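You operate a simulated robot arm through the tools that you are given. There is no shell and no other tool. Be economical: measure what you need, move in short steps, check, and stop when the job is done.

Carry out the task below with a simulated robot arm. There is one attempt and no reset: what you move stays moved.

TASK
Tidy the toaster: both slices in the toast rack, crumb tray in, plug in its pocket.

It is judged by the outcome, as a careful person would: the job done as asked, and still so three seconds after it is handed in. It fails if anything else is knocked over, pushed out of place, dropped, spilled or broken.

THE ROBOT
A 6-joint arm with a two-finger parallel gripper, fixed in place. Base frame: the origin is at the foot of the arm, x ahead of it, y to its left, z up; the work surface is at about z = 750. Units: mm, degrees, N and s.
With the tool pointing down near the work surface it reaches from about 260 to 680 mm from the base axis. Its first joint turns from -66.0 to 66.0 degrees. Payload 2.9 kg.
The tool frame sits at the grasp point between the pads (the TCP): z along the fingers, y along the line on which they close. The tips reach 30 mm beyond it. The gripper opens to 110 mm. The fingers are 20 mm wide and 10 mm thick; the gripper's body (48 by 112 mm) begins 55 mm behind the TCP.
Orientation is that of the tool frame in the base frame, as [roll, pitch, yaw] about the fixed x, y, z axes, in that order (R = Rz(yaw) Ry(pitch) Rx(roll)). With the fingers straight down and closing along the base's y, the tool's x points along the base's -x, its y along +y and its z along -z.

THE INTERFACE
- The arm moves only by the tool drive_tool. Its argument "deltas" is a list of rows, each an object (a shift or turn left out is 0, a gripper value left out holds the last) with "xyz": the shift along the tool's x, y, z in mm, a list of three; "rot": the turn, a rotation vector about the tool's x, y, z in degrees, a list of three. In form: [{"xyz": [tx, ty, tz], "rot": [wx, wy, wz]}, ...]. A call has 1 to 10 rows; each row shifts and turns the commanded pose from where the row before left it, along the tool's axes as they then stand. "jaw" is the closure in counts, from 0 (fully open) to 255 (shut), set as the call begins (left out, the last holds). A row lasts 0.2 s, in which the tool goes at most 50 mm and 8.6 degrees; a call with a longer step from one row to the next is refused whole, and so is a gripper value outside its range. A pose out of reach is approached as far as the arm can. The call stops where the force on the tool passes 40 N (or 10 N more than at its start, if that is more) or the arm is blocked; 0.2 s more then pass. The fingers move at their own pace (about 108 mm/s each) and stop on an object; they squeeze with about 26 N. The grip force told is the motor's: it shows also when the fingers shut on nothing. Time passes only in rows, and 0.2 s behind the last, so rows that do not move let the fingers close. It gives the time, the measured TCP pose, the force on the tool (base axes), the opening and the grip force at its end, in the units of the frame above (readings bear some noise).
- Cameras (640 x 400 px; columns grow to the right, rows downward): "scene" is fixed at [93.2, 420.4, 1404.4]; the picture's right is [-0.75, -0.66, 0.00], its down [-0.26, 0.30, -0.92] and it looks along [0.60, -0.69, -0.40] (base axes); focal length 340 px, centre (320, 200). "wrist" rides on the gripper at [-36, 0, -57] in the tool frame; the picture's right is [0.00, -1.00, 0.00], its down [0.97, 0.00, -0.24] and it looks along [0.24, 0.00, 0.97] (tool axes); focal length 218 px, centre (320, 200). There is no depth. A picture from a camera that has moved, and an enlarged one, comes with that camera's place and axes in the base frame and with its lens. The place of the scene camera against the robot may be out by one fixed shift of up to 25 mm in any direction.
- get_image(camera): a new picture of that camera. No time passes.
- enlarge(camera, box): a new picture of the part [left, top, right, bottom] of that camera's present view, enlarged. No time passes.
- job_done(): hands the job in; it is judged then, once.

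Go step by step. Nothing tells you positions but the pictures and the camera data: compare them with the known pose of the tool, close in by small moves and look again before you grip or let go. The budget is 120 turns and 76 pictures, counting those below and the enlarged ones. Unless the task says otherwise, let go and move clear before handing in, and close with one line.

The tools are called after ">>>" as name(argument=value, ...) on one line, values as JSON. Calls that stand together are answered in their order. drive_tool: Moves the arm, as the interface text tells. Its arguments: {"type":"object","properties":{"deltas":{"type":"array","items":{"type":"object","properties":{"xyz":{"type":"array","items":{"type":"number"}},"rot":{"type":"array","items":{"type":"number"}}}}},"jaw":{"type":"number"}},"required":["deltas"]} The other tools are called the same way: get_image (camera) takes a picture; enlarge (camera, box) takes an enlarged picture of a part of a camera's view; job_done () hands the job in.

At the start:

```text
time_s: 0.0
position: [448.2, -89.7, 1217.1]
orientation: [-180.0, 0.0, -180.0]
ft_force: [-0.3, 0.3, -0.1]
finger_gap: 109.9
finger_force: 0.0
```

scene: 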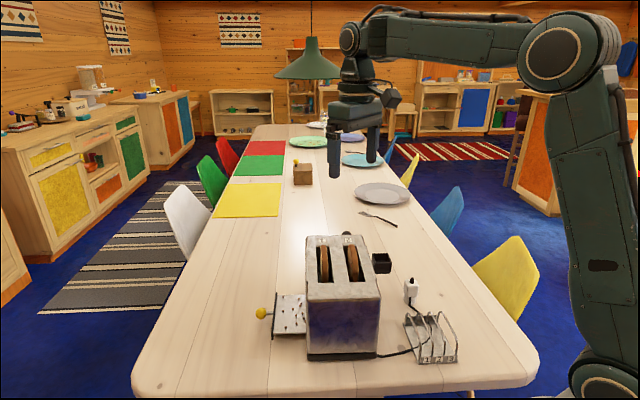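
wrist: 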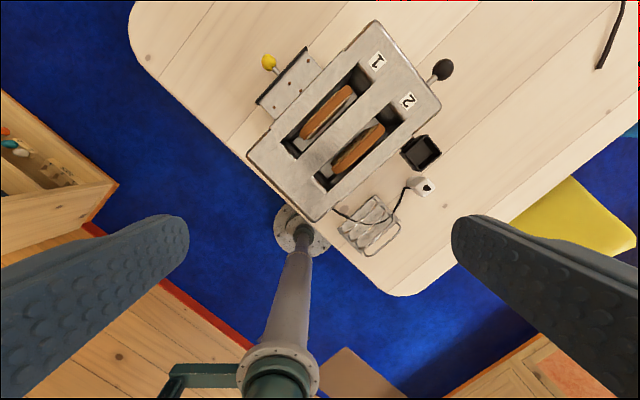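

I see the toaster with two slices sticking up in its slots, the crumb tray pulled out with a yellow knob, a black pocket beside the toaster, and the plug on its cord next to a numbered rack. I'll enlarge the views before measuring.

>>> enlarge(camera="wrist", box=[240, 10, 480, 300])

>>> enlarge(camera="scene", box=[240, 220, 480, 370])

```text
1.38 times, centred on (360, 155) of wrist
camera zoom: at [486.1, -89.6, 1274.8], right [0.0, -1.0, 0.0], down [-0.97, 0.0, 0.24], along [-0.24, 0.0, -0.97], focal length 301 px, centre (265, 262)
```

zoom: 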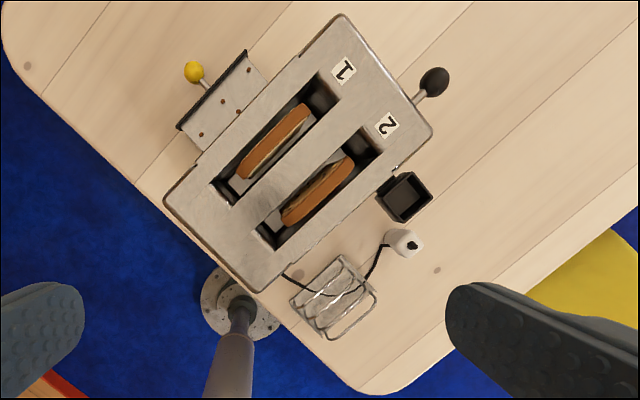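

```text
2.67 times, centred on (360, 295) of scene
camera zoom: at [93.2, 420.4, 1404.4], right [-0.75, -0.66, 0.0], down [-0.26, 0.3, -0.92], along [0.6, -0.69, -0.4], focal length 908 px, centre (213, -53)
```

zoom: 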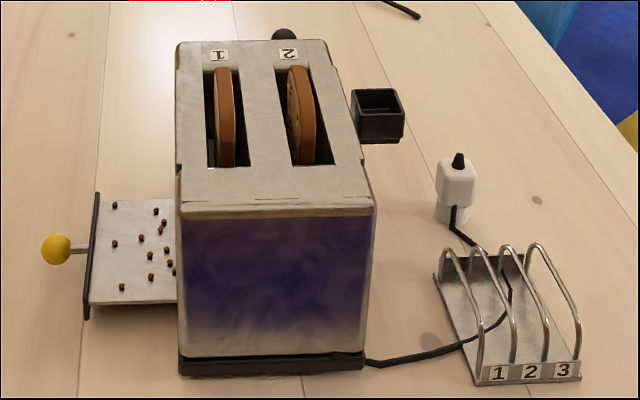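

The toaster's long axis runs at about 45° to the base axes. I'll line the gripper up with the slots and move closer to measure heights.

>>> drive_tool(deltas=[{"xyz": [-26, -10, 33]}, {"xyz": [-26, -10, 33]}, {"rot": [0, 0, 7.5]}, {"rot": [0, 0, 7.5]}, {"rot": [0, 0, 7.5]}, {"rot": [0, 0, 7.5]}, {"rot": [0, 0, 7.5]}, {"rot": [0, 0, 7.5]}, {}])

>>> get_image(camera="wrist")

>>> get_image(camera="scene")

```text
time_s: 2.0
position: [501.7, -109.8, 1152.6]
orientation: [179.9, 0.0, 134.9]
ft_force: [0.6, -0.4, 0.2]
finger_gap: 110.1
finger_force: 0.0
```

```text
71 pictures are left
camera wrist: at [527.6, -135.3, 1209.0], right [-0.71, -0.71, 0.0], down [-0.69, 0.69, 0.24], along [-0.17, 0.17, -0.97], focal length 218 px, centre (320, 200)
```

wrist: 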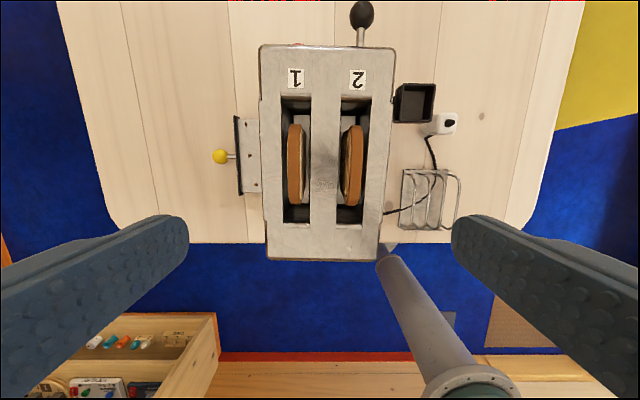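

```text
70 pictures are left
```

scene: 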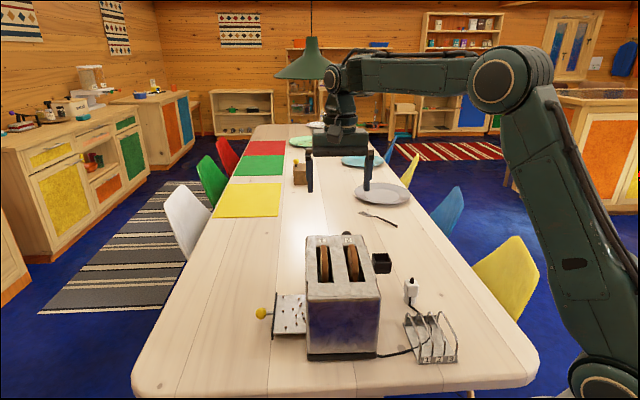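

The gripper is now aligned with the slots and the toaster top is at about z 925. I need close-ups to see how far the slices stand proud.

>>> enlarge(camera="scene", box=[300, 225, 380, 290])

>>> enlarge(camera="wrist", box=[250, 70, 410, 240])

>>> enlarge(camera="wrist", box=[370, 70, 490, 240])

>>> enlarge(camera="scene", box=[370, 270, 470, 370])

```text
6.15 times, centred on (340, 258) of scene
camera zoom: at [93.2, 420.4, 1404.4], right [-0.75, -0.66, 0.0], down [-0.26, 0.3, -0.92], along [0.6, -0.69, -0.4], focal length 2095 px, centre (197, -154)
```

zoom: 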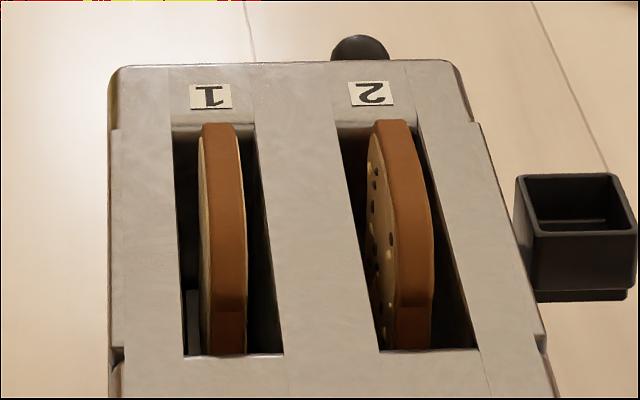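

```text
2.35 times, centred on (330, 155) of wrist
camera zoom: at [527.6, -135.3, 1209.0], right [-0.71, -0.71, 0.0], down [-0.69, 0.69, 0.24], along [-0.17, 0.17, -0.97], focal length 514 px, centre (296, 306)
```

zoom: 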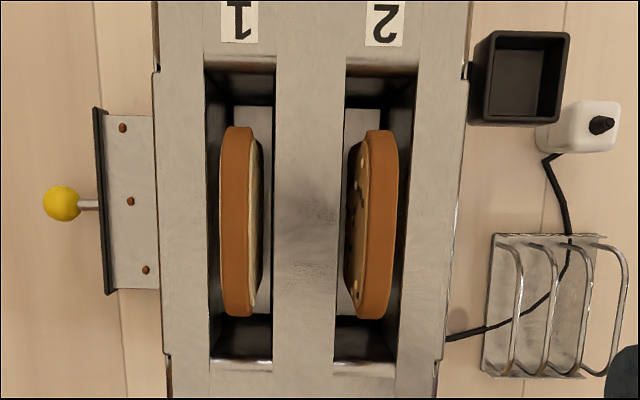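

```text
2.35 times, centred on (430, 155) of wrist
camera zoom: at [527.6, -135.3, 1209.0], right [-0.71, -0.71, 0.0], down [-0.69, 0.69, 0.24], along [-0.17, 0.17, -0.97], focal length 514 px, centre (61, 306)
```

zoom: 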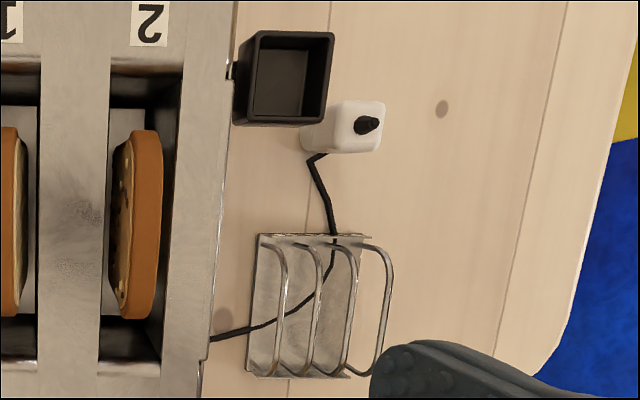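

```text
4.00 times, centred on (420, 320) of scene
camera zoom: at [93.2, 420.4, 1404.4], right [-0.75, -0.66, 0.0], down [-0.26, 0.3, -0.92], along [0.6, -0.69, -0.4], focal length 1362 px, centre (-80, -280)
```

zoom: 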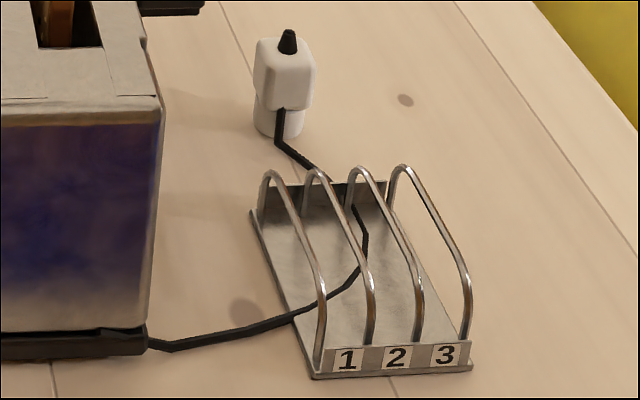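

The slices look roughly 20 mm proud of the toaster top. Next I'll look from above at the pocket, plug and rack.

>>> drive_tool(deltas=[{"xyz": [2, -39, 14]}, {"xyz": [2, -39, 14]}, {"xyz": [2, -39, 14]}, {"xyz": [2, -39, 14]}, {"xyz": [2, -39, 14]}, {}])

>>> get_image(camera="wrist")

>>> enlarge(camera="wrist", box=[220, 60, 420, 260])

```text
time_s: 3.4
position: [357.4, -241.4, 1082.2]
orientation: [180.0, -0.1, 135.0]
ft_force: [0.4, -0.1, 0.0]
finger_gap: 110.1
finger_force: 0.1
```

```text
65 pictures are left
camera wrist: at [382.7, -265.8, 1138.8], right [-0.71, -0.71, 0.0], down [-0.69, 0.69, 0.24], along [-0.17, 0.17, -0.97], focal length 218 px, centre (320, 200)
```

wrist: 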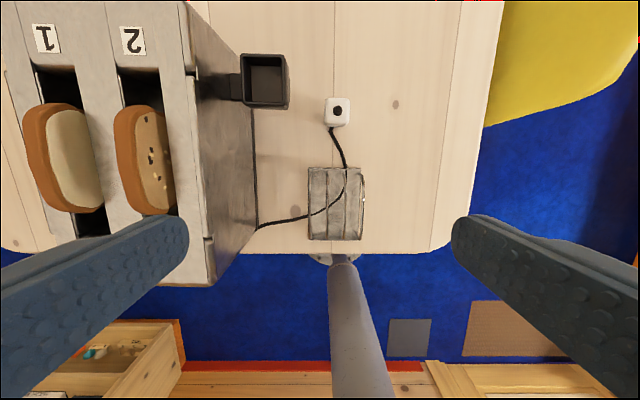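

```text
2.00 times, centred on (320, 160) of wrist
camera zoom: at [382.7, -265.8, 1138.8], right [-0.71, -0.71, 0.0], down [-0.69, 0.69, 0.24], along [-0.17, 0.17, -0.97], focal length 436 px, centre (320, 280)
```

zoom: 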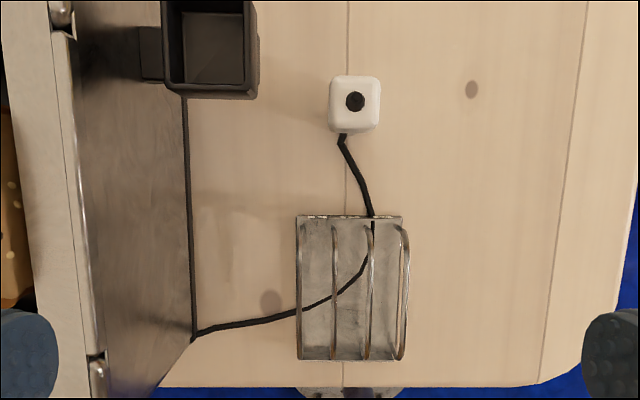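

Triangulating gives slice tops at about z 965 and the toaster top at about 934, so there's roughly 30 mm to grip. The plug is 36 mm square with its top near z 815, and the pocket rim is near z 877. I'll do the plug first and hover above it with the jaws part open.

>>> drive_tool(deltas=[{"xyz": [-16, -5, 34]}, {"xyz": [-16, -5, 34]}, {"xyz": [-16, -5, 34]}, {"xyz": [-17, -5, 35]}, {"xyz": [-17, -4, 35]}, {}], jaw=116)

>>> get_image(camera="wrist")

>>> enlarge(camera="scene", box=[350, 220, 450, 320])

```text
time_s: 4.8
position: [397.7, -316.5, 908.7]
orientation: [179.9, 0.0, 135.1]
ft_force: [0.4, -0.2, -0.1]
finger_gap: 60.1
finger_force: 0.0
```

```text
63 pictures are left
camera wrist: at [423.3, -341.6, 967.1], right [-0.71, -0.71, 0.0], down [-0.69, 0.69, 0.24], along [-0.17, 0.17, -0.97], focal length 218 px, centre (320, 200)
```

wrist: 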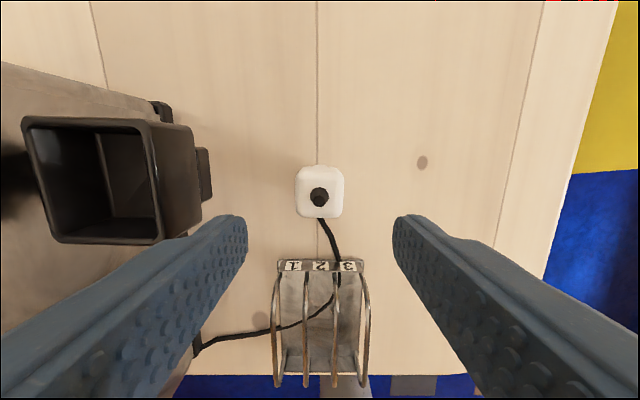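

```text
4.00 times, centred on (400, 270) of scene
camera zoom: at [93.2, 420.4, 1404.4], right [-0.75, -0.66, 0.0], down [-0.26, 0.3, -0.92], along [0.6, -0.69, -0.4], focal length 1362 px, centre (0, -80)
```

zoom: 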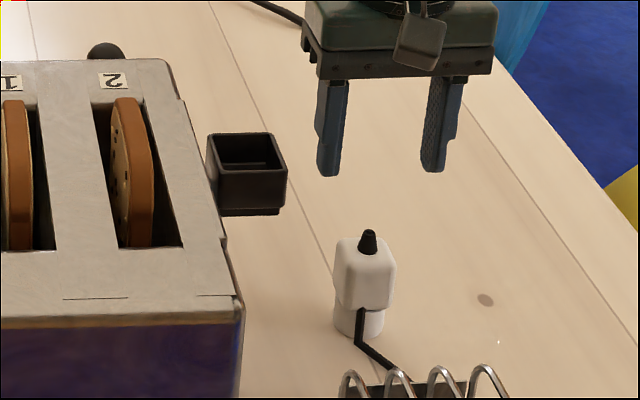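

The gripper is centred over the plug (p and q within 2 mm), and the plug's top is about z 818. I'll lower until the pads overlap about 15 mm, close, and lift a little.

>>> drive_tool(deltas=[{"xyz": [0, 0, 26]}, {"xyz": [0, 0, 25]}, {"xyz": [0, 0, 25]}, {}])

>>> enlarge(camera="scene", box=[350, 240, 450, 340])

```text
time_s: 5.8
position: [397.4, -315.7, 834.5]
orientation: [-180.0, 0.0, 135.0]
ft_force: [0.4, 0.9, 0.2]
finger_gap: 59.8
finger_force: 0.1
```

```text
4.00 times, centred on (400, 290) of scene
camera zoom: at [93.2, 420.4, 1404.4], right [-0.75, -0.66, 0.0], down [-0.26, 0.3, -0.92], along [0.6, -0.69, -0.4], focal length 1362 px, centre (0, -160)
```

zoom: 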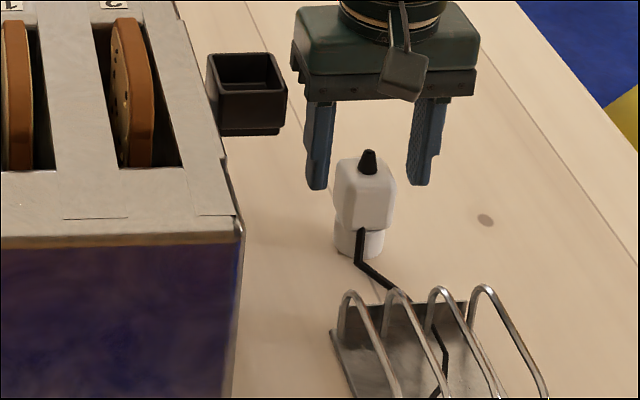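

The fingers straddle the plug's upper body with roughly 15 mm overlap. I'll close and lift a little.

>>> drive_tool(deltas=[{}, {}, {}], jaw=255)

>>> drive_tool(deltas=[{"xyz": [0, 0, -15]}, {"xyz": [0, 0, -20]}, {}])

>>> enlarge(camera="scene", box=[350, 220, 470, 370])

```text
time_s: 6.6
position: [397.1, -315.2, 834.1]
orientation: [-180.0, 0.0, 135.0]
ft_force: [0.1, -0.2, 0.6]
finger_gap: 35.0
finger_force: 26.1
```

```text
time_s: 7.4
position: [396.7, -316.5, 869.4]
orientation: [-180.0, 0.0, 135.0]
ft_force: [-0.2, 0.1, -0.7]
finger_gap: 34.8
finger_force: 25.7
```

```text
2.67 times, centred on (410, 295) of scene
camera zoom: at [93.2, 420.4, 1404.4], right [-0.75, -0.66, 0.0], down [-0.26, 0.3, -0.92], along [0.6, -0.69, -0.4], focal length 908 px, centre (80, -53)
```

zoom: 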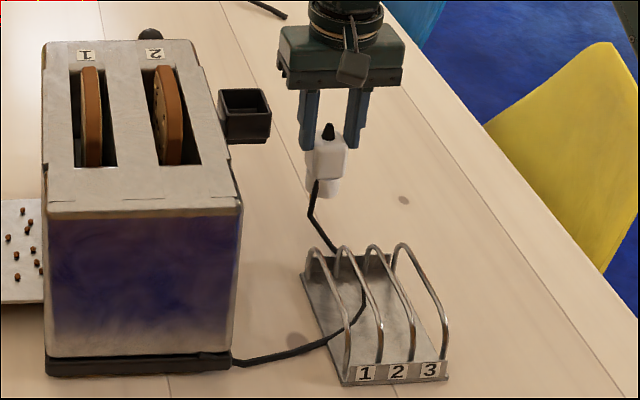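

The plug is held and the cord trails freely. I'll lift clear of the rim in stages.

>>> drive_tool(deltas=[{"xyz": [0, 0, -25]}, {"xyz": [0, 0, -30]}, {"xyz": [0, 0, -30]}, {"xyz": [0, 0, -30]}, {}])

>>> enlarge(camera="scene", box=[350, 200, 480, 370])

>>> get_image(camera="wrist")

```text
time_s: 8.6
position: [396.8, -315.8, 982.6]
orientation: [-180.0, 0.0, 135.0]
ft_force: [0.0, 0.0, -1.3]
finger_gap: 35.0
finger_force: 26.4
```

```text
2.35 times, centred on (415, 285) of scene
camera zoom: at [93.2, 420.4, 1404.4], right [-0.75, -0.66, 0.0], down [-0.26, 0.3, -0.92], along [0.6, -0.69, -0.4], focal length 801 px, centre (96, 0)
```

zoom: 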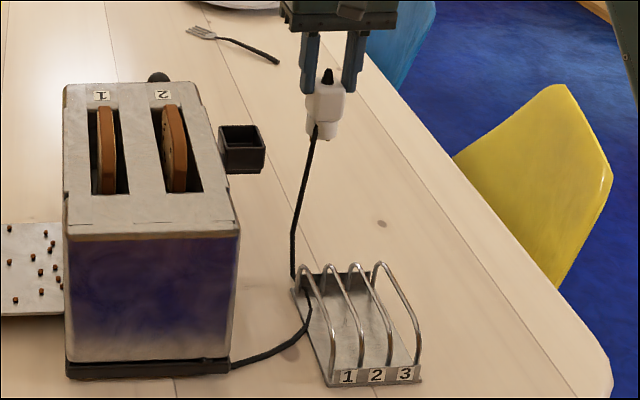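

```text
58 pictures are left
camera wrist: at [422.9, -340.5, 1041.1], right [-0.71, -0.71, 0.0], down [-0.69, 0.69, 0.24], along [-0.17, 0.17, -0.97], focal length 218 px, centre (320, 200)
```

wrist: 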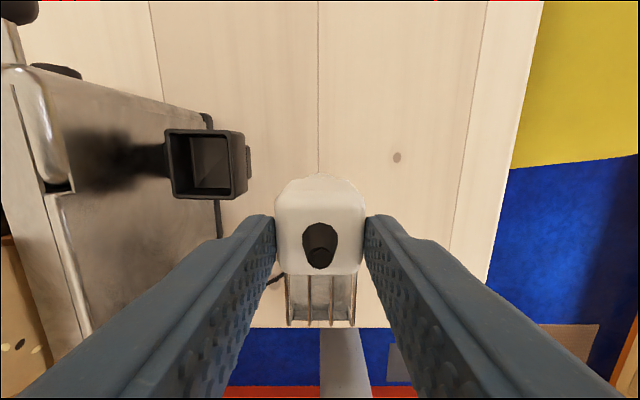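

The cord is sliding out through the rack without dragging it. I'll take a close look at the pocket opening before moving over it.

>>> enlarge(camera="wrist", box=[150, 110, 270, 220])

```text
3.64 times, centred on (210, 165) of wrist
camera zoom: at [422.9, -340.5, 1041.1], right [-0.71, -0.71, 0.0], down [-0.69, 0.69, 0.24], along [-0.17, 0.17, -0.97], focal length 794 px, centre (720, 327)
```

zoom: 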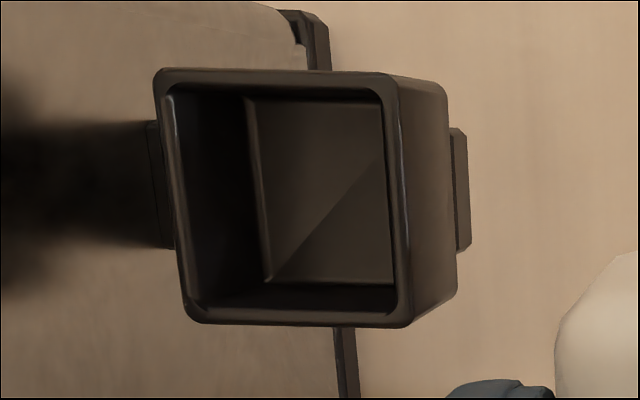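

The pocket opening is about 41 mm square, centred near p −142, q 527, with the rim at about z 885. I'll carry the plug over it and stay above the rim.

>>> drive_tool(deltas=[{"xyz": [0, 0, -8]}, {"xyz": [-6, 28, 0]}, {"xyz": [-6, 28, 0]}, {"xyz": [-6, 29, 0]}, {}])

>>> get_image(camera="wrist")

>>> enlarge(camera="scene", box=[340, 200, 440, 290])

```text
time_s: 9.8
position: [471.2, -268.9, 992.9]
orientation: [179.9, 0.1, 135.0]
ft_force: [0.5, -0.2, 0.0]
finger_gap: 35.3
finger_force: 26.0
```

```text
56 pictures are left
camera wrist: at [497.1, -293.1, 1049.4], right [-0.71, -0.71, 0.0], down [-0.69, 0.69, 0.24], along [-0.17, 0.17, -0.97], focal length 218 px, centre (320, 200)
```

wrist: 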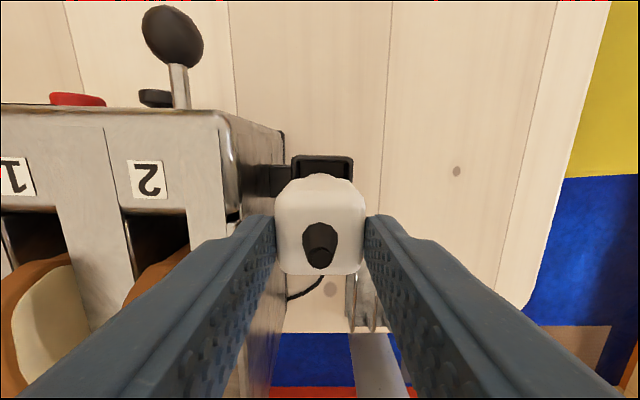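

```text
4.44 times, centred on (390, 245) of scene
camera zoom: at [93.2, 420.4, 1404.4], right [-0.75, -0.66, 0.0], down [-0.26, 0.3, -0.92], along [0.6, -0.69, -0.4], focal length 1513 px, centre (9, 0)
```

zoom: 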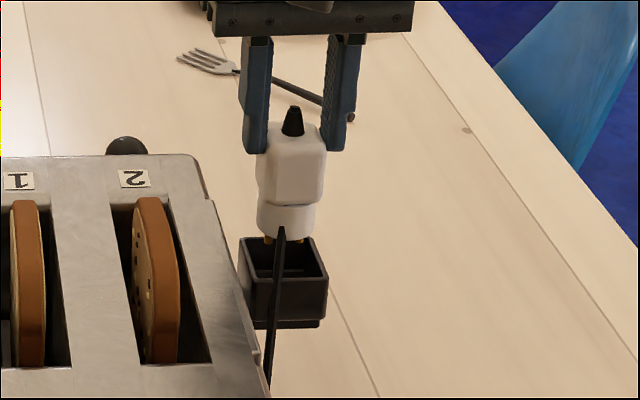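

The plug is centred over the pocket, with its pins pointing down. I'll lower it slowly.

>>> drive_tool(deltas=[{"xyz": [0, 0, 12]}, {"xyz": [0, 0, 12]}, {"xyz": [0, 0, 12]}, {"xyz": [0, 0, 10]}, {}])

>>> enlarge(camera="scene", box=[340, 200, 440, 290])

```text
time_s: 11.0
position: [471.0, -269.1, 945.8]
orientation: [-180.0, 0.0, 134.9]
ft_force: [-1.2, -0.2, -1.6]
finger_gap: 35.1
finger_force: 26.3
```

```text
4.44 times, centred on (390, 245) of scene
camera zoom: at [93.2, 420.4, 1404.4], right [-0.75, -0.66, 0.0], down [-0.26, 0.3, -0.92], along [0.6, -0.69, -0.4], focal length 1513 px, centre (9, 0)
```

zoom: 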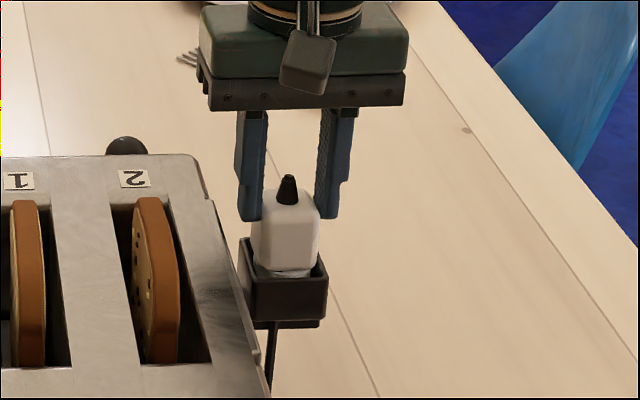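

The lower part is inside without contact. I'll keep lowering.

>>> drive_tool(deltas=[{"xyz": [0, 0, 8]}, {"xyz": [0, 0, 8]}, {"xyz": [0, 0, 8]}, {}])

>>> enlarge(camera="scene", box=[340, 200, 440, 290])

```text
time_s: 11.8
position: [471.8, -269.2, 930.3]
orientation: [179.9, 0.5, 135.0]
ft_force: [-4.6, 1.5, 6.6]
finger_gap: 35.1
finger_force: 25.5
stopped in row 3: the force on the tool passed its limit (the readings are from after the stop); the commanded pose is now the measured one
```

```text
4.44 times, centred on (390, 245) of scene
camera zoom: at [92.9, 420.5, 1404.3], right [-0.75, -0.66, 0.0], down [-0.26, 0.3, -0.92], along [0.6, -0.69, -0.4], focal length 1513 px, centre (9, 0)
```

zoom: 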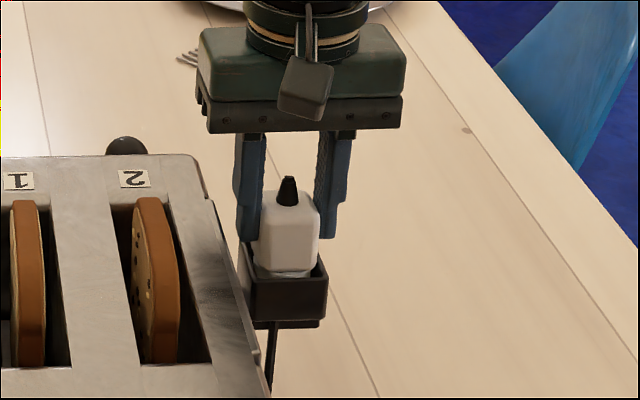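

The plug stopped on what my earlier view suggests is the pocket floor (z about 860), and the pads slid down slightly on it. I'll release and rise to inspect.

>>> drive_tool(deltas=[{}, {}, {"xyz": [0, 0, -15]}, {"xyz": [0, 0, -30]}, {"xyz": [0, 0, -30]}, {}], jaw=135)

>>> get_image(camera="wrist")

>>> enlarge(camera="scene", box=[340, 210, 440, 300])

```text
time_s: 13.2
position: [473.1, -267.8, 1005.3]
orientation: [180.0, 0.4, 134.9]
ft_force: [0.4, 1.0, -0.5]
finger_gap: 51.7
finger_force: 0.0
```

```text
52 pictures are left
camera wrist: at [497.4, -293.9, 1062.7], right [-0.71, -0.71, 0.0], down [-0.69, 0.69, 0.23], along [-0.16, 0.17, -0.97], focal length 218 px, centre (320, 200)
```

wrist: 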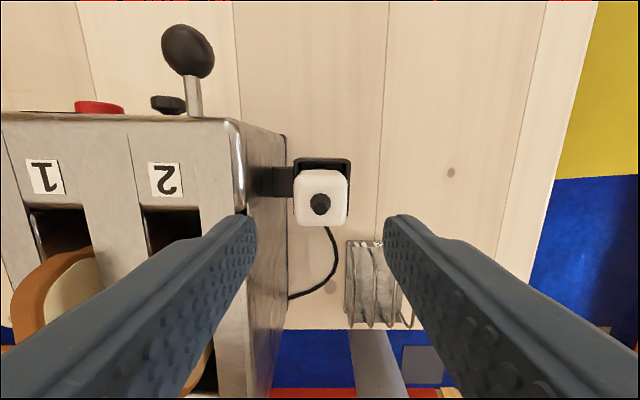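

```text
4.44 times, centred on (390, 255) of scene
camera zoom: at [93.2, 420.4, 1404.4], right [-0.75, -0.66, 0.0], down [-0.26, 0.3, -0.92], along [0.6, -0.69, -0.4], focal length 1513 px, centre (9, -44)
```

zoom: 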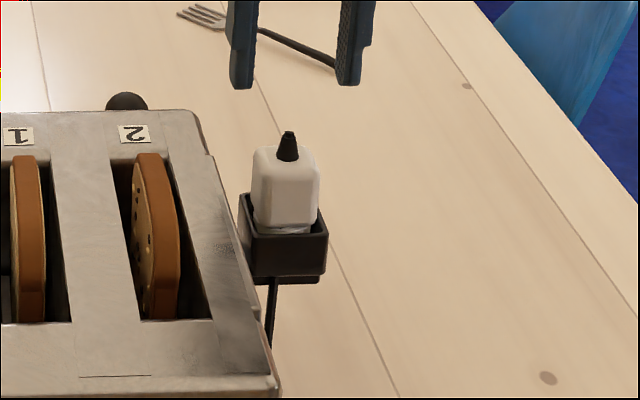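

The plug stands in the pocket with the cord hanging clear of the rack. I'll zoom in to judge how it's seated.

>>> enlarge(camera="wrist", box=[270, 140, 380, 240])

>>> enlarge(camera="scene", box=[382, 235, 422, 285])

```text
4.00 times, centred on (325, 190) of wrist
camera zoom: at [497.4, -293.9, 1062.7], right [-0.71, -0.71, 0.0], down [-0.69, 0.69, 0.23], along [-0.16, 0.17, -0.97], focal length 873 px, centre (300, 240)
```

zoom: 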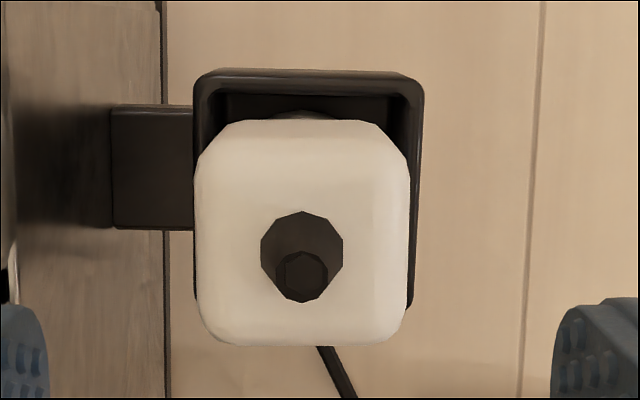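

```text
8.00 times, centred on (402, 260) of scene
camera zoom: at [93.2, 420.4, 1404.4], right [-0.75, -0.66, 0.0], down [-0.26, 0.3, -0.92], along [0.6, -0.69, -0.4], focal length 2724 px, centre (-336, -280)
```

zoom: 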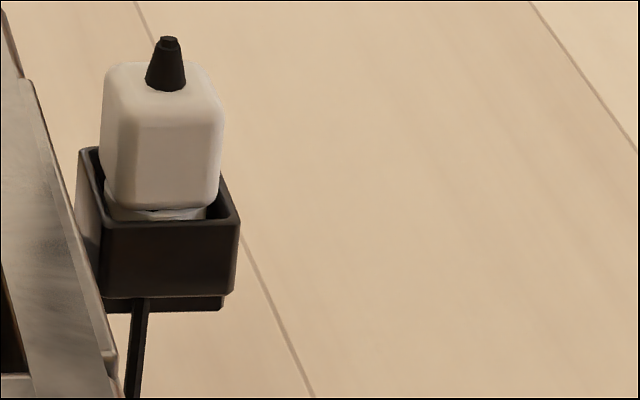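

The plug is upright and centred in the pocket, resting on its floor. Next is slice 2 (p about −237, q about 446, top at z 965), so I'll hover above it.

>>> drive_tool(deltas=[{"xyz": [0, 0, -35]}, {"xyz": [26, 31, 0]}, {"xyz": [26, 31, 0]}, {"xyz": [26, 30, 0]}, {}])

>>> get_image(camera="wrist")

>>> enlarge(camera="scene", box=[290, 190, 470, 370])

```text
time_s: 14.4
position: [481.9, -148.8, 1039.5]
orientation: [179.9, 0.4, 134.9]
ft_force: [1.1, -0.4, -0.2]
finger_gap: 52.0
finger_force: 0.0
```

```text
48 pictures are left
camera wrist: at [507.3, -174.1, 1096.7], right [-0.71, -0.71, 0.0], down [-0.69, 0.69, 0.23], along [-0.16, 0.17, -0.97], focal length 218 px, centre (320, 200)
```

wrist: 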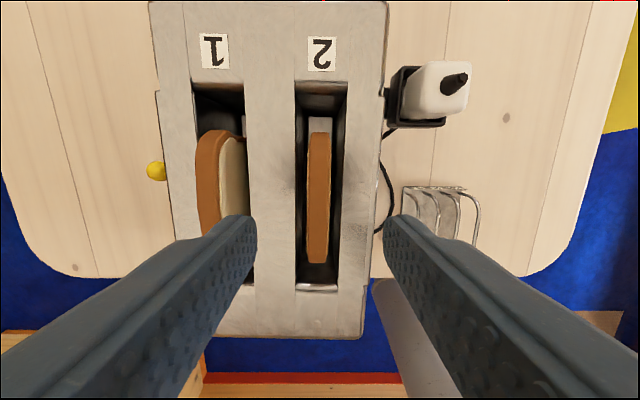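

```text
2.22 times, centred on (380, 280) of scene
camera zoom: at [93.1, 420.4, 1404.4], right [-0.75, -0.66, 0.0], down [-0.26, 0.3, -0.92], along [0.6, -0.69, -0.4], focal length 757 px, centre (187, 22)
```

zoom: 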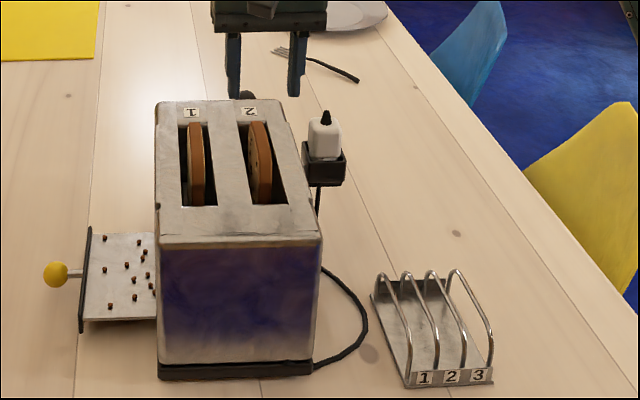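

Slice 2 is centred under the gripper and the cord is now clear of the rack. I'll lower to just above the toaster top and grip.

>>> drive_tool(deltas=[{"xyz": [0, 0, 30]}, {"xyz": [0, 0, 25]}, {"xyz": [0, 0, 13]}, {}])

>>> drive_tool(deltas=[{}, {}, {}], jaw=255)

>>> drive_tool(deltas=[{"xyz": [0, 0, -20]}, {"xyz": [0, 0, -30]}, {"xyz": [0, 0, -40]}, {"xyz": [0, 0, -40]}, {}])

>>> enlarge(camera="scene", box=[270, 130, 450, 310])

```text
time_s: 15.4
position: [482.6, -151.1, 971.2]
orientation: [179.9, 0.5, 134.8]
ft_force: [-0.1, 0.9, 0.2]
finger_gap: 52.0
finger_force: 0.0
```

```text
time_s: 16.2
position: [482.8, -150.6, 971.9]
orientation: [179.8, 0.4, 135.0]
ft_force: [-0.8, 0.0, -0.2]
finger_gap: 14.3
finger_force: 10.1
```

```text
time_s: 17.4
position: [480.1, -148.6, 1100.6]
orientation: [179.9, 0.4, 134.8]
ft_force: [-0.1, 0.3, -0.2]
finger_gap: 14.4
finger_force: 9.9
```

```text
2.22 times, centred on (360, 220) of scene
camera zoom: at [93.2, 420.4, 1404.4], right [-0.75, -0.66, 0.0], down [-0.26, 0.3, -0.92], along [0.6, -0.69, -0.4], focal length 757 px, centre (231, 156)
```

zoom: 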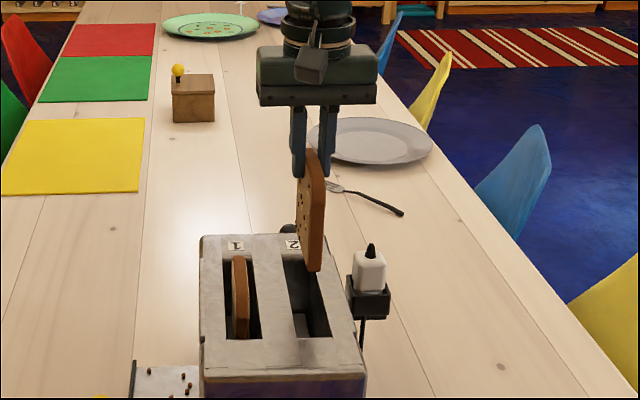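

Slice 2 is out and held firmly. I'll carry it over the rack and check the bay positions.

>>> drive_tool(deltas=[{"xyz": [18, -41, 0]}, {"xyz": [18, -41, 0]}, {"xyz": [18, -41, 0]}, {"xyz": [18, -41, 0]}, {"xyz": [18, -41, 0]}, {}])

>>> get_image(camera="wrist")

>>> enlarge(camera="scene", box=[340, 150, 540, 370])

```text
time_s: 18.8
position: [272.2, -228.5, 1100.6]
orientation: [179.9, 0.3, 135.1]
ft_force: [0.5, -0.3, -0.2]
finger_gap: 14.6
finger_force: 9.6
```

```text
45 pictures are left
camera wrist: at [296.7, -254.0, 1157.9], right [-0.71, -0.71, 0.0], down [-0.69, 0.69, 0.23], along [-0.16, 0.17, -0.97], focal length 218 px, centre (320, 200)
```

wrist: 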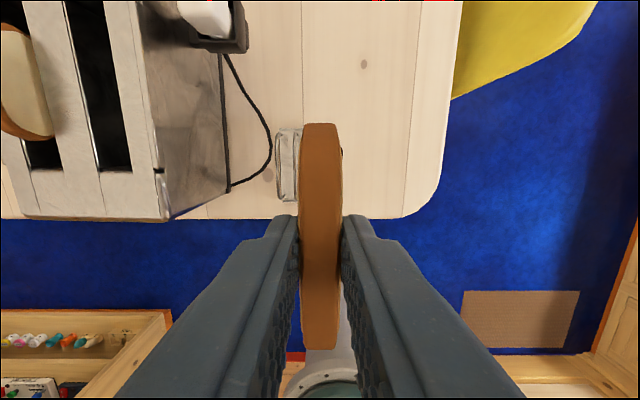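

```text
1.82 times, centred on (440, 260) of scene
camera zoom: at [93.2, 420.4, 1404.4], right [-0.75, -0.66, 0.0], down [-0.26, 0.3, -0.92], along [0.6, -0.69, -0.4], focal length 619 px, centre (102, 91)
```

zoom: 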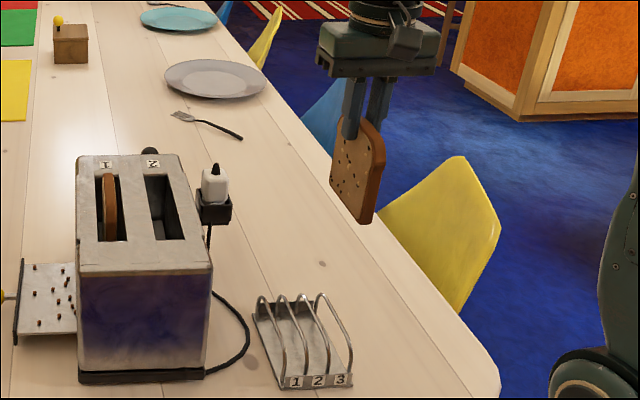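

The slice hides the rack from above, but the earlier views agree that bay 3's centre is at p about −29. I'll trim by 2 mm, lower to just above the hoops, and check.

>>> drive_tool(deltas=[{"xyz": [0, -2, 43]}, {"xyz": [0, 0, 43]}, {"xyz": [0, 0, 43]}, {"xyz": [0, 0, 38]}, {}])

>>> get_image(camera="wrist")

>>> enlarge(camera="scene", box=[380, 250, 480, 370])

```text
time_s: 20.0
position: [272.5, -231.4, 933.3]
orientation: [180.0, 0.5, 135.1]
ft_force: [-1.1, 0.4, 0.9]
finger_gap: 14.4
finger_force: 10.6
```

```text
43 pictures are left
camera wrist: at [298.0, -256.8, 990.8], right [-0.71, -0.71, 0.0], down [-0.69, 0.69, 0.23], along [-0.16, 0.17, -0.97], focal length 218 px, centre (320, 200)
```

wrist: 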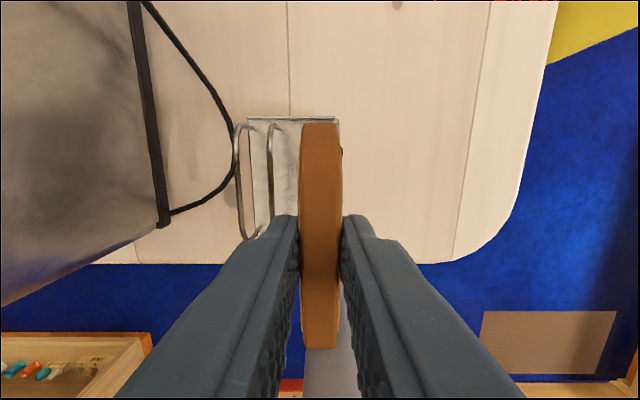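

```text
3.33 times, centred on (430, 310) of scene
camera zoom: at [93.2, 420.4, 1404.4], right [-0.75, -0.66, 0.0], down [-0.26, 0.3, -0.92], along [0.6, -0.69, -0.4], focal length 1135 px, centre (-47, -167)
```

zoom: 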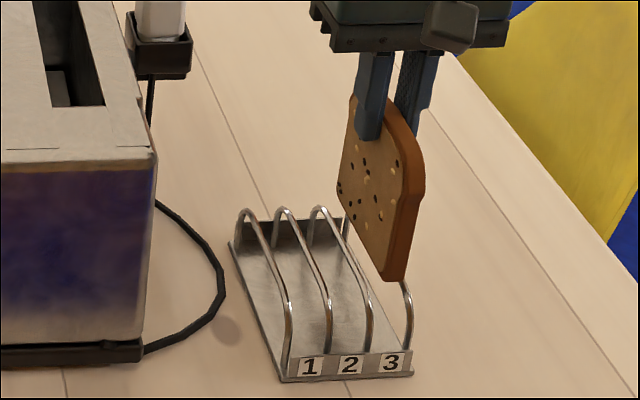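

The slice lines up with bay 3 in both views. I'll lower it between the hoops in small steps.

>>> drive_tool(deltas=[{"xyz": [0, 0, 14]}, {"xyz": [0, 0, 14]}, {"xyz": [0, 0, 14]}, {"xyz": [0, 0, 10]}, {}])

>>> enlarge(camera="scene", box=[380, 250, 480, 370])

```text
time_s: 21.2
position: [272.3, -231.8, 881.1]
orientation: [179.9, 0.3, 134.9]
ft_force: [-0.1, 0.3, 0.4]
finger_gap: 14.4
finger_force: 9.6
```

```text
3.33 times, centred on (430, 310) of scene
camera zoom: at [93.2, 420.4, 1404.4], right [-0.75, -0.66, 0.0], down [-0.26, 0.3, -0.92], along [0.6, -0.69, -0.4], focal length 1135 px, centre (-47, -167)
```

zoom: 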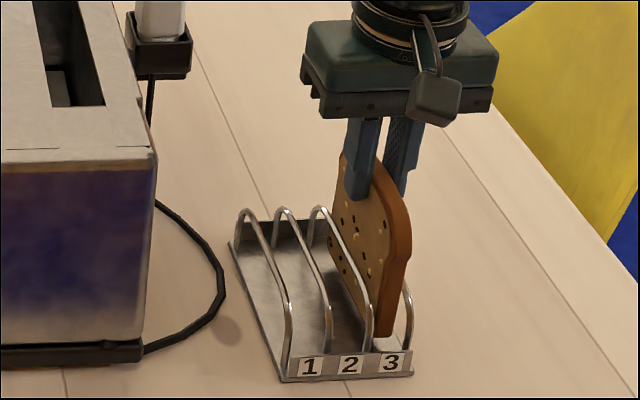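

It's going in cleanly between the hoops. I'll keep lowering gently until it touches the plate.

>>> drive_tool(deltas=[{"xyz": [0, 0, 7]}, {"xyz": [0, 0, 6]}, {"xyz": [0, 0, 4]}, {}])

>>> enlarge(camera="scene", box=[380, 250, 480, 370])

```text
time_s: 22.2
position: [273.3, -232.6, 865.2]
orientation: [179.9, 0.6, 135.0]
ft_force: [1.1, -1.2, 8.2]
finger_gap: 14.7
finger_force: 9.8
```

```text
3.33 times, centred on (430, 310) of scene
camera zoom: at [93.1, 420.4, 1404.3], right [-0.75, -0.66, 0.0], down [-0.26, 0.3, -0.92], along [0.6, -0.69, -0.4], focal length 1135 px, centre (-47, -167)
```

zoom: 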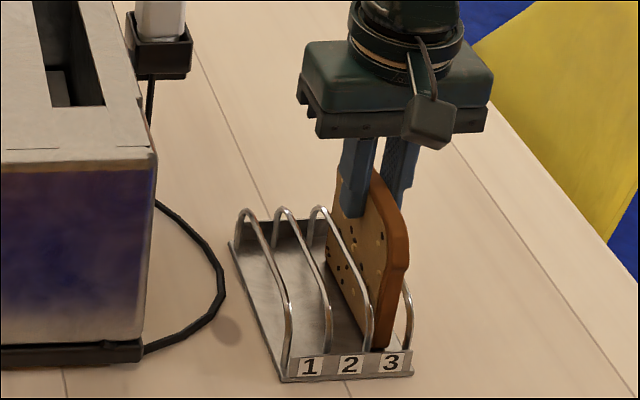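

It's resting on the plate (8 N contact). I'll open partway and rise straight up.

>>> drive_tool(deltas=[{}, {}, {"xyz": [0, 0, -20]}, {"xyz": [0, 0, -40]}, {"xyz": [0, 0, -45]}, {"xyz": [0, 0, -45]}, {"xyz": [0, 0, -45]}, {}], jaw=165)

>>> get_image(camera="wrist")

>>> enlarge(camera="scene", box=[380, 250, 480, 370])

```text
time_s: 24.0
position: [271.5, -231.1, 1062.3]
orientation: [179.9, 0.5, 135.1]
ft_force: [-0.5, 0.6, 0.0]
finger_gap: 38.6
finger_force: 0.1
```

```text
39 pictures are left
camera wrist: at [296.6, -255.3, 1118.8], right [-0.71, -0.71, 0.0], down [-0.69, 0.69, 0.23], along [-0.16, 0.17, -0.97], focal length 218 px, centre (320, 200)
```

wrist: 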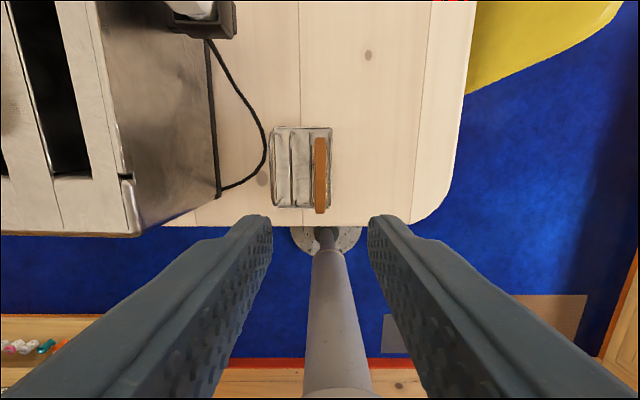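

```text
3.33 times, centred on (430, 310) of scene
camera zoom: at [93.1, 420.4, 1404.4], right [-0.75, -0.66, 0.0], down [-0.26, 0.3, -0.92], along [0.6, -0.69, -0.4], focal length 1135 px, centre (-47, -167)
```

zoom: 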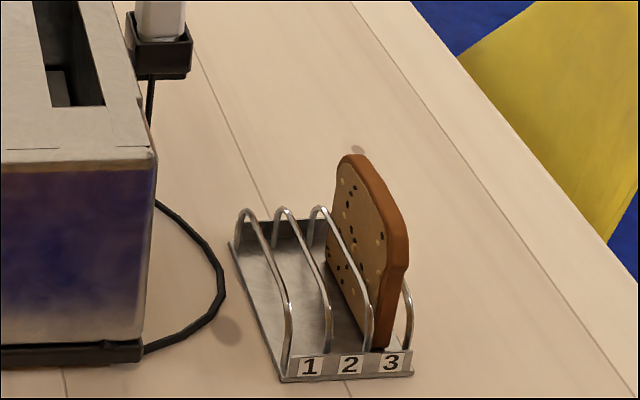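

Slice 2 stands securely in bay 3. Now over to slice 1.

>>> drive_tool(deltas=[{"xyz": [-13, 40, 0]}, {"xyz": [-13, 40, 0]}, {"xyz": [-13, 40, 0]}, {"xyz": [-13, 40, 0]}, {"xyz": [-13, 40, 5]}, {"xyz": [-13, 39, 8]}, {"xyz": [-13, 38, 8]}, {}], jaw=135)

>>> get_image(camera="wrist")

```text
time_s: 25.8
position: [531.4, -99.8, 1038.7]
orientation: [179.9, 0.4, 134.9]
ft_force: [-0.5, 0.7, -0.1]
finger_gap: 51.7
finger_force: 0.0
```

```text
37 pictures are left
camera wrist: at [557.6, -124.5, 1096.5], right [-0.71, -0.71, 0.0], down [-0.69, 0.69, 0.23], along [-0.16, 0.17, -0.97], focal length 218 px, centre (320, 200)
```

wrist: 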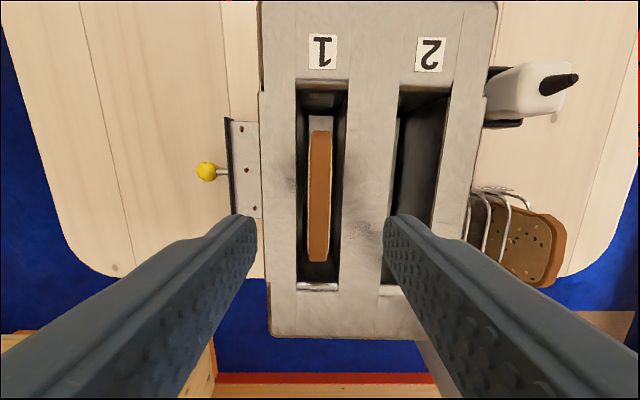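

Slice 1 is centred. I'll grip it the same way and lift.

>>> drive_tool(deltas=[{"xyz": [0, 0, 30]}, {"xyz": [0, 0, 25]}, {"xyz": [0, 0, 13]}, {}])

>>> drive_tool(deltas=[{}, {}, {}], jaw=255)

>>> drive_tool(deltas=[{"xyz": [0, 0, -20]}, {"xyz": [0, 0, -30]}, {"xyz": [0, 0, -40]}, {"xyz": [0, 0, -40]}, {}])

>>> enlarge(camera="scene", box=[270, 130, 450, 310])

```text
time_s: 26.8
position: [531.6, -100.8, 971.1]
orientation: [180.0, 0.4, 134.9]
ft_force: [-0.5, -0.3, 0.0]
finger_gap: 51.9
finger_force: 0.1
```

```text
time_s: 27.6
position: [532.3, -102.4, 971.4]
orientation: [179.9, 0.4, 134.9]
ft_force: [-0.2, -0.4, 0.4]
finger_gap: 14.3
finger_force: 10.0
```

```text
time_s: 28.8
position: [532.0, -98.5, 1101.3]
orientation: [179.9, 0.4, 135.1]
ft_force: [-0.4, -0.7, -1.6]
finger_gap: 14.5
finger_force: 9.3
```

```text
2.22 times, centred on (360, 220) of scene
camera zoom: at [93.2, 420.4, 1404.4], right [-0.75, -0.66, 0.0], down [-0.26, 0.3, -0.92], along [0.6, -0.69, -0.4], focal length 757 px, centre (231, 156)
```

zoom: 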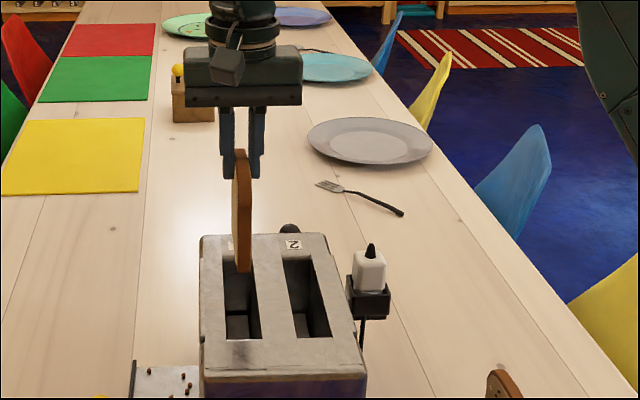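

Slice 1 is up. I'll move it to bay 1 (p about −85.5) and lower to just above the hoops.

>>> drive_tool(deltas=[{"xyz": [15, -37, 0]}, {"xyz": [15, -37, 0]}, {"xyz": [15, -37, 0]}, {"xyz": [15, -37, 0]}, {"xyz": [15, -37, 0]}, {"xyz": [15, -36, 0]}, {}])

>>> drive_tool(deltas=[{"xyz": [0, 0, 42]}, {"xyz": [0, 0, 42]}, {"xyz": [0, 0, 42]}, {"xyz": [0, 0, 36]}, {}])

>>> get_image(camera="wrist")

>>> enlarge(camera="scene", box=[380, 250, 480, 370])

```text
time_s: 30.4
position: [311.2, -193.0, 1100.6]
orientation: [179.9, 0.3, 135.0]
ft_force: [0.3, -0.4, -0.9]
finger_gap: 14.2
finger_force: 9.6
```

```text
time_s: 31.6
position: [311.6, -193.0, 939.4]
orientation: [179.9, 0.6, 134.8]
ft_force: [0.9, 0.4, -0.6]
finger_gap: 14.4
finger_force: 9.7
```

```text
35 pictures are left
camera wrist: at [336.8, -217.4, 996.0], right [-0.71, -0.71, 0.0], down [-0.69, 0.69, 0.23], along [-0.16, 0.17, -0.97], focal length 218 px, centre (320, 200)
```

wrist: 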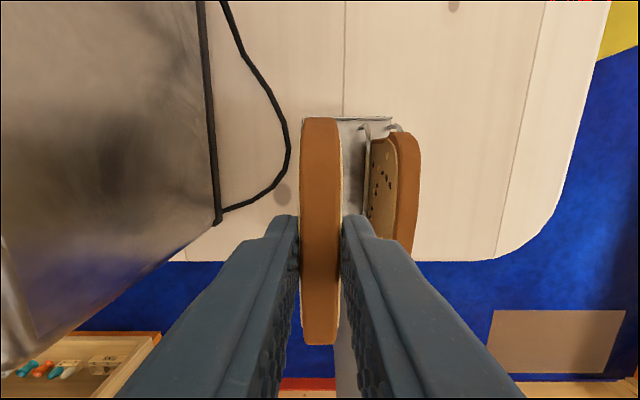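

```text
3.33 times, centred on (430, 310) of scene
camera zoom: at [93.2, 420.4, 1404.4], right [-0.75, -0.66, 0.0], down [-0.26, 0.3, -0.92], along [0.6, -0.69, -0.4], focal length 1135 px, centre (-47, -167)
```

zoom: 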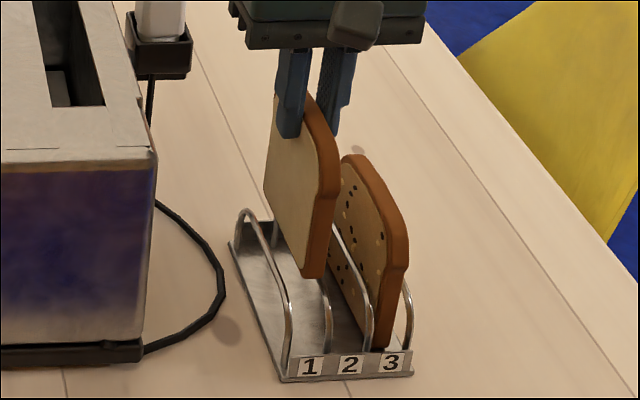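

It's aligned with bay 1 to within about 1.5 mm. I'll trim and lower gently.

>>> drive_tool(deltas=[{"xyz": [0, 1.5, 6]}, {"xyz": [0, 0, 13]}, {"xyz": [0, 0, 13]}, {"xyz": [0, 0, 13]}, {"xyz": [0, 0, 12]}, {}])

>>> enlarge(camera="scene", box=[380, 250, 480, 370])

```text
time_s: 33.0
position: [314.1, -192.5, 881.5]
orientation: [179.9, 0.5, 134.9]
ft_force: [-0.6, -0.2, -1.1]
finger_gap: 14.2
finger_force: 10.2
```

```text
3.33 times, centred on (430, 310) of scene
camera zoom: at [93.2, 420.4, 1404.4], right [-0.75, -0.66, 0.0], down [-0.26, 0.3, -0.92], along [0.6, -0.69, -0.4], focal length 1135 px, centre (-47, -167)
```

zoom: 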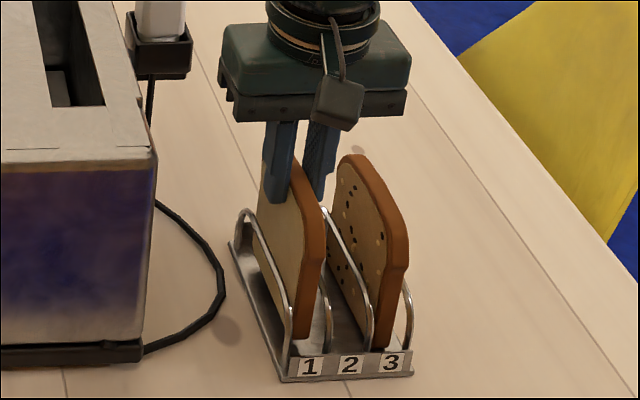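

>>> drive_tool(deltas=[{"xyz": [0, 0, 7]}, {"xyz": [0, 0, 6]}, {"xyz": [0, 0, 3]}, {}])

>>> drive_tool(deltas=[{}, {}, {"xyz": [0, 0, -20]}, {"xyz": [0, 0, -40]}, {"xyz": [0, 0, -45]}, {"xyz": [0, 0, -45]}, {"xyz": [0, 0, -45]}, {}], jaw=180)

>>> enlarge(camera="scene", box=[240, 220, 480, 370])

```text
time_s: 34.0
position: [314.1, -193.3, 865.0]
orientation: [179.9, 0.6, 134.9]
ft_force: [2.3, -1.8, 7.4]
finger_gap: 14.5
finger_force: 9.9
```

```text
time_s: 35.8
position: [312.1, -192.7, 1061.0]
orientation: [179.9, 0.4, 135.0]
ft_force: [0.6, -0.5, -0.4]
finger_gap: 32.4
finger_force: 0.0
```

```text
2.67 times, centred on (360, 295) of scene
camera zoom: at [93.1, 420.4, 1404.4], right [-0.75, -0.66, 0.0], down [-0.26, 0.3, -0.92], along [0.6, -0.69, -0.4], focal length 908 px, centre (213, -53)
```

zoom: 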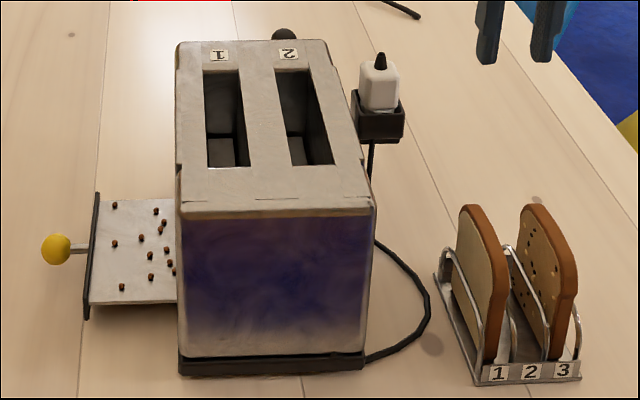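

Both slices are in the rack and the toaster hasn't moved. For the tray I'll push the yellow knob with closed fingers, turning the gripper 90° so its body clears the toaster wall.

>>> drive_tool(deltas=[{"rot": [0, 0, -8.5]}, {"rot": [0, 0, -8.5]}, {"rot": [0, 0, -8.5]}, {"rot": [0, 0, -8.5]}, {"rot": [0, 0, -8.5]}, {"rot": [0, 0, -8.5]}, {"rot": [0, 0, -8.5]}, {"rot": [0, 0, -8.5]}, {"rot": [0, 0, -8.5]}, {"rot": [0, 0, -8.5]}], jaw=255)

```text
time_s: 38.0
position: [312.5, -192.0, 1061.0]
orientation: [-179.6, 0.2, -139.9]
ft_force: [0.2, -0.1, -0.8]
finger_gap: 0.1
finger_force: 25.9
```

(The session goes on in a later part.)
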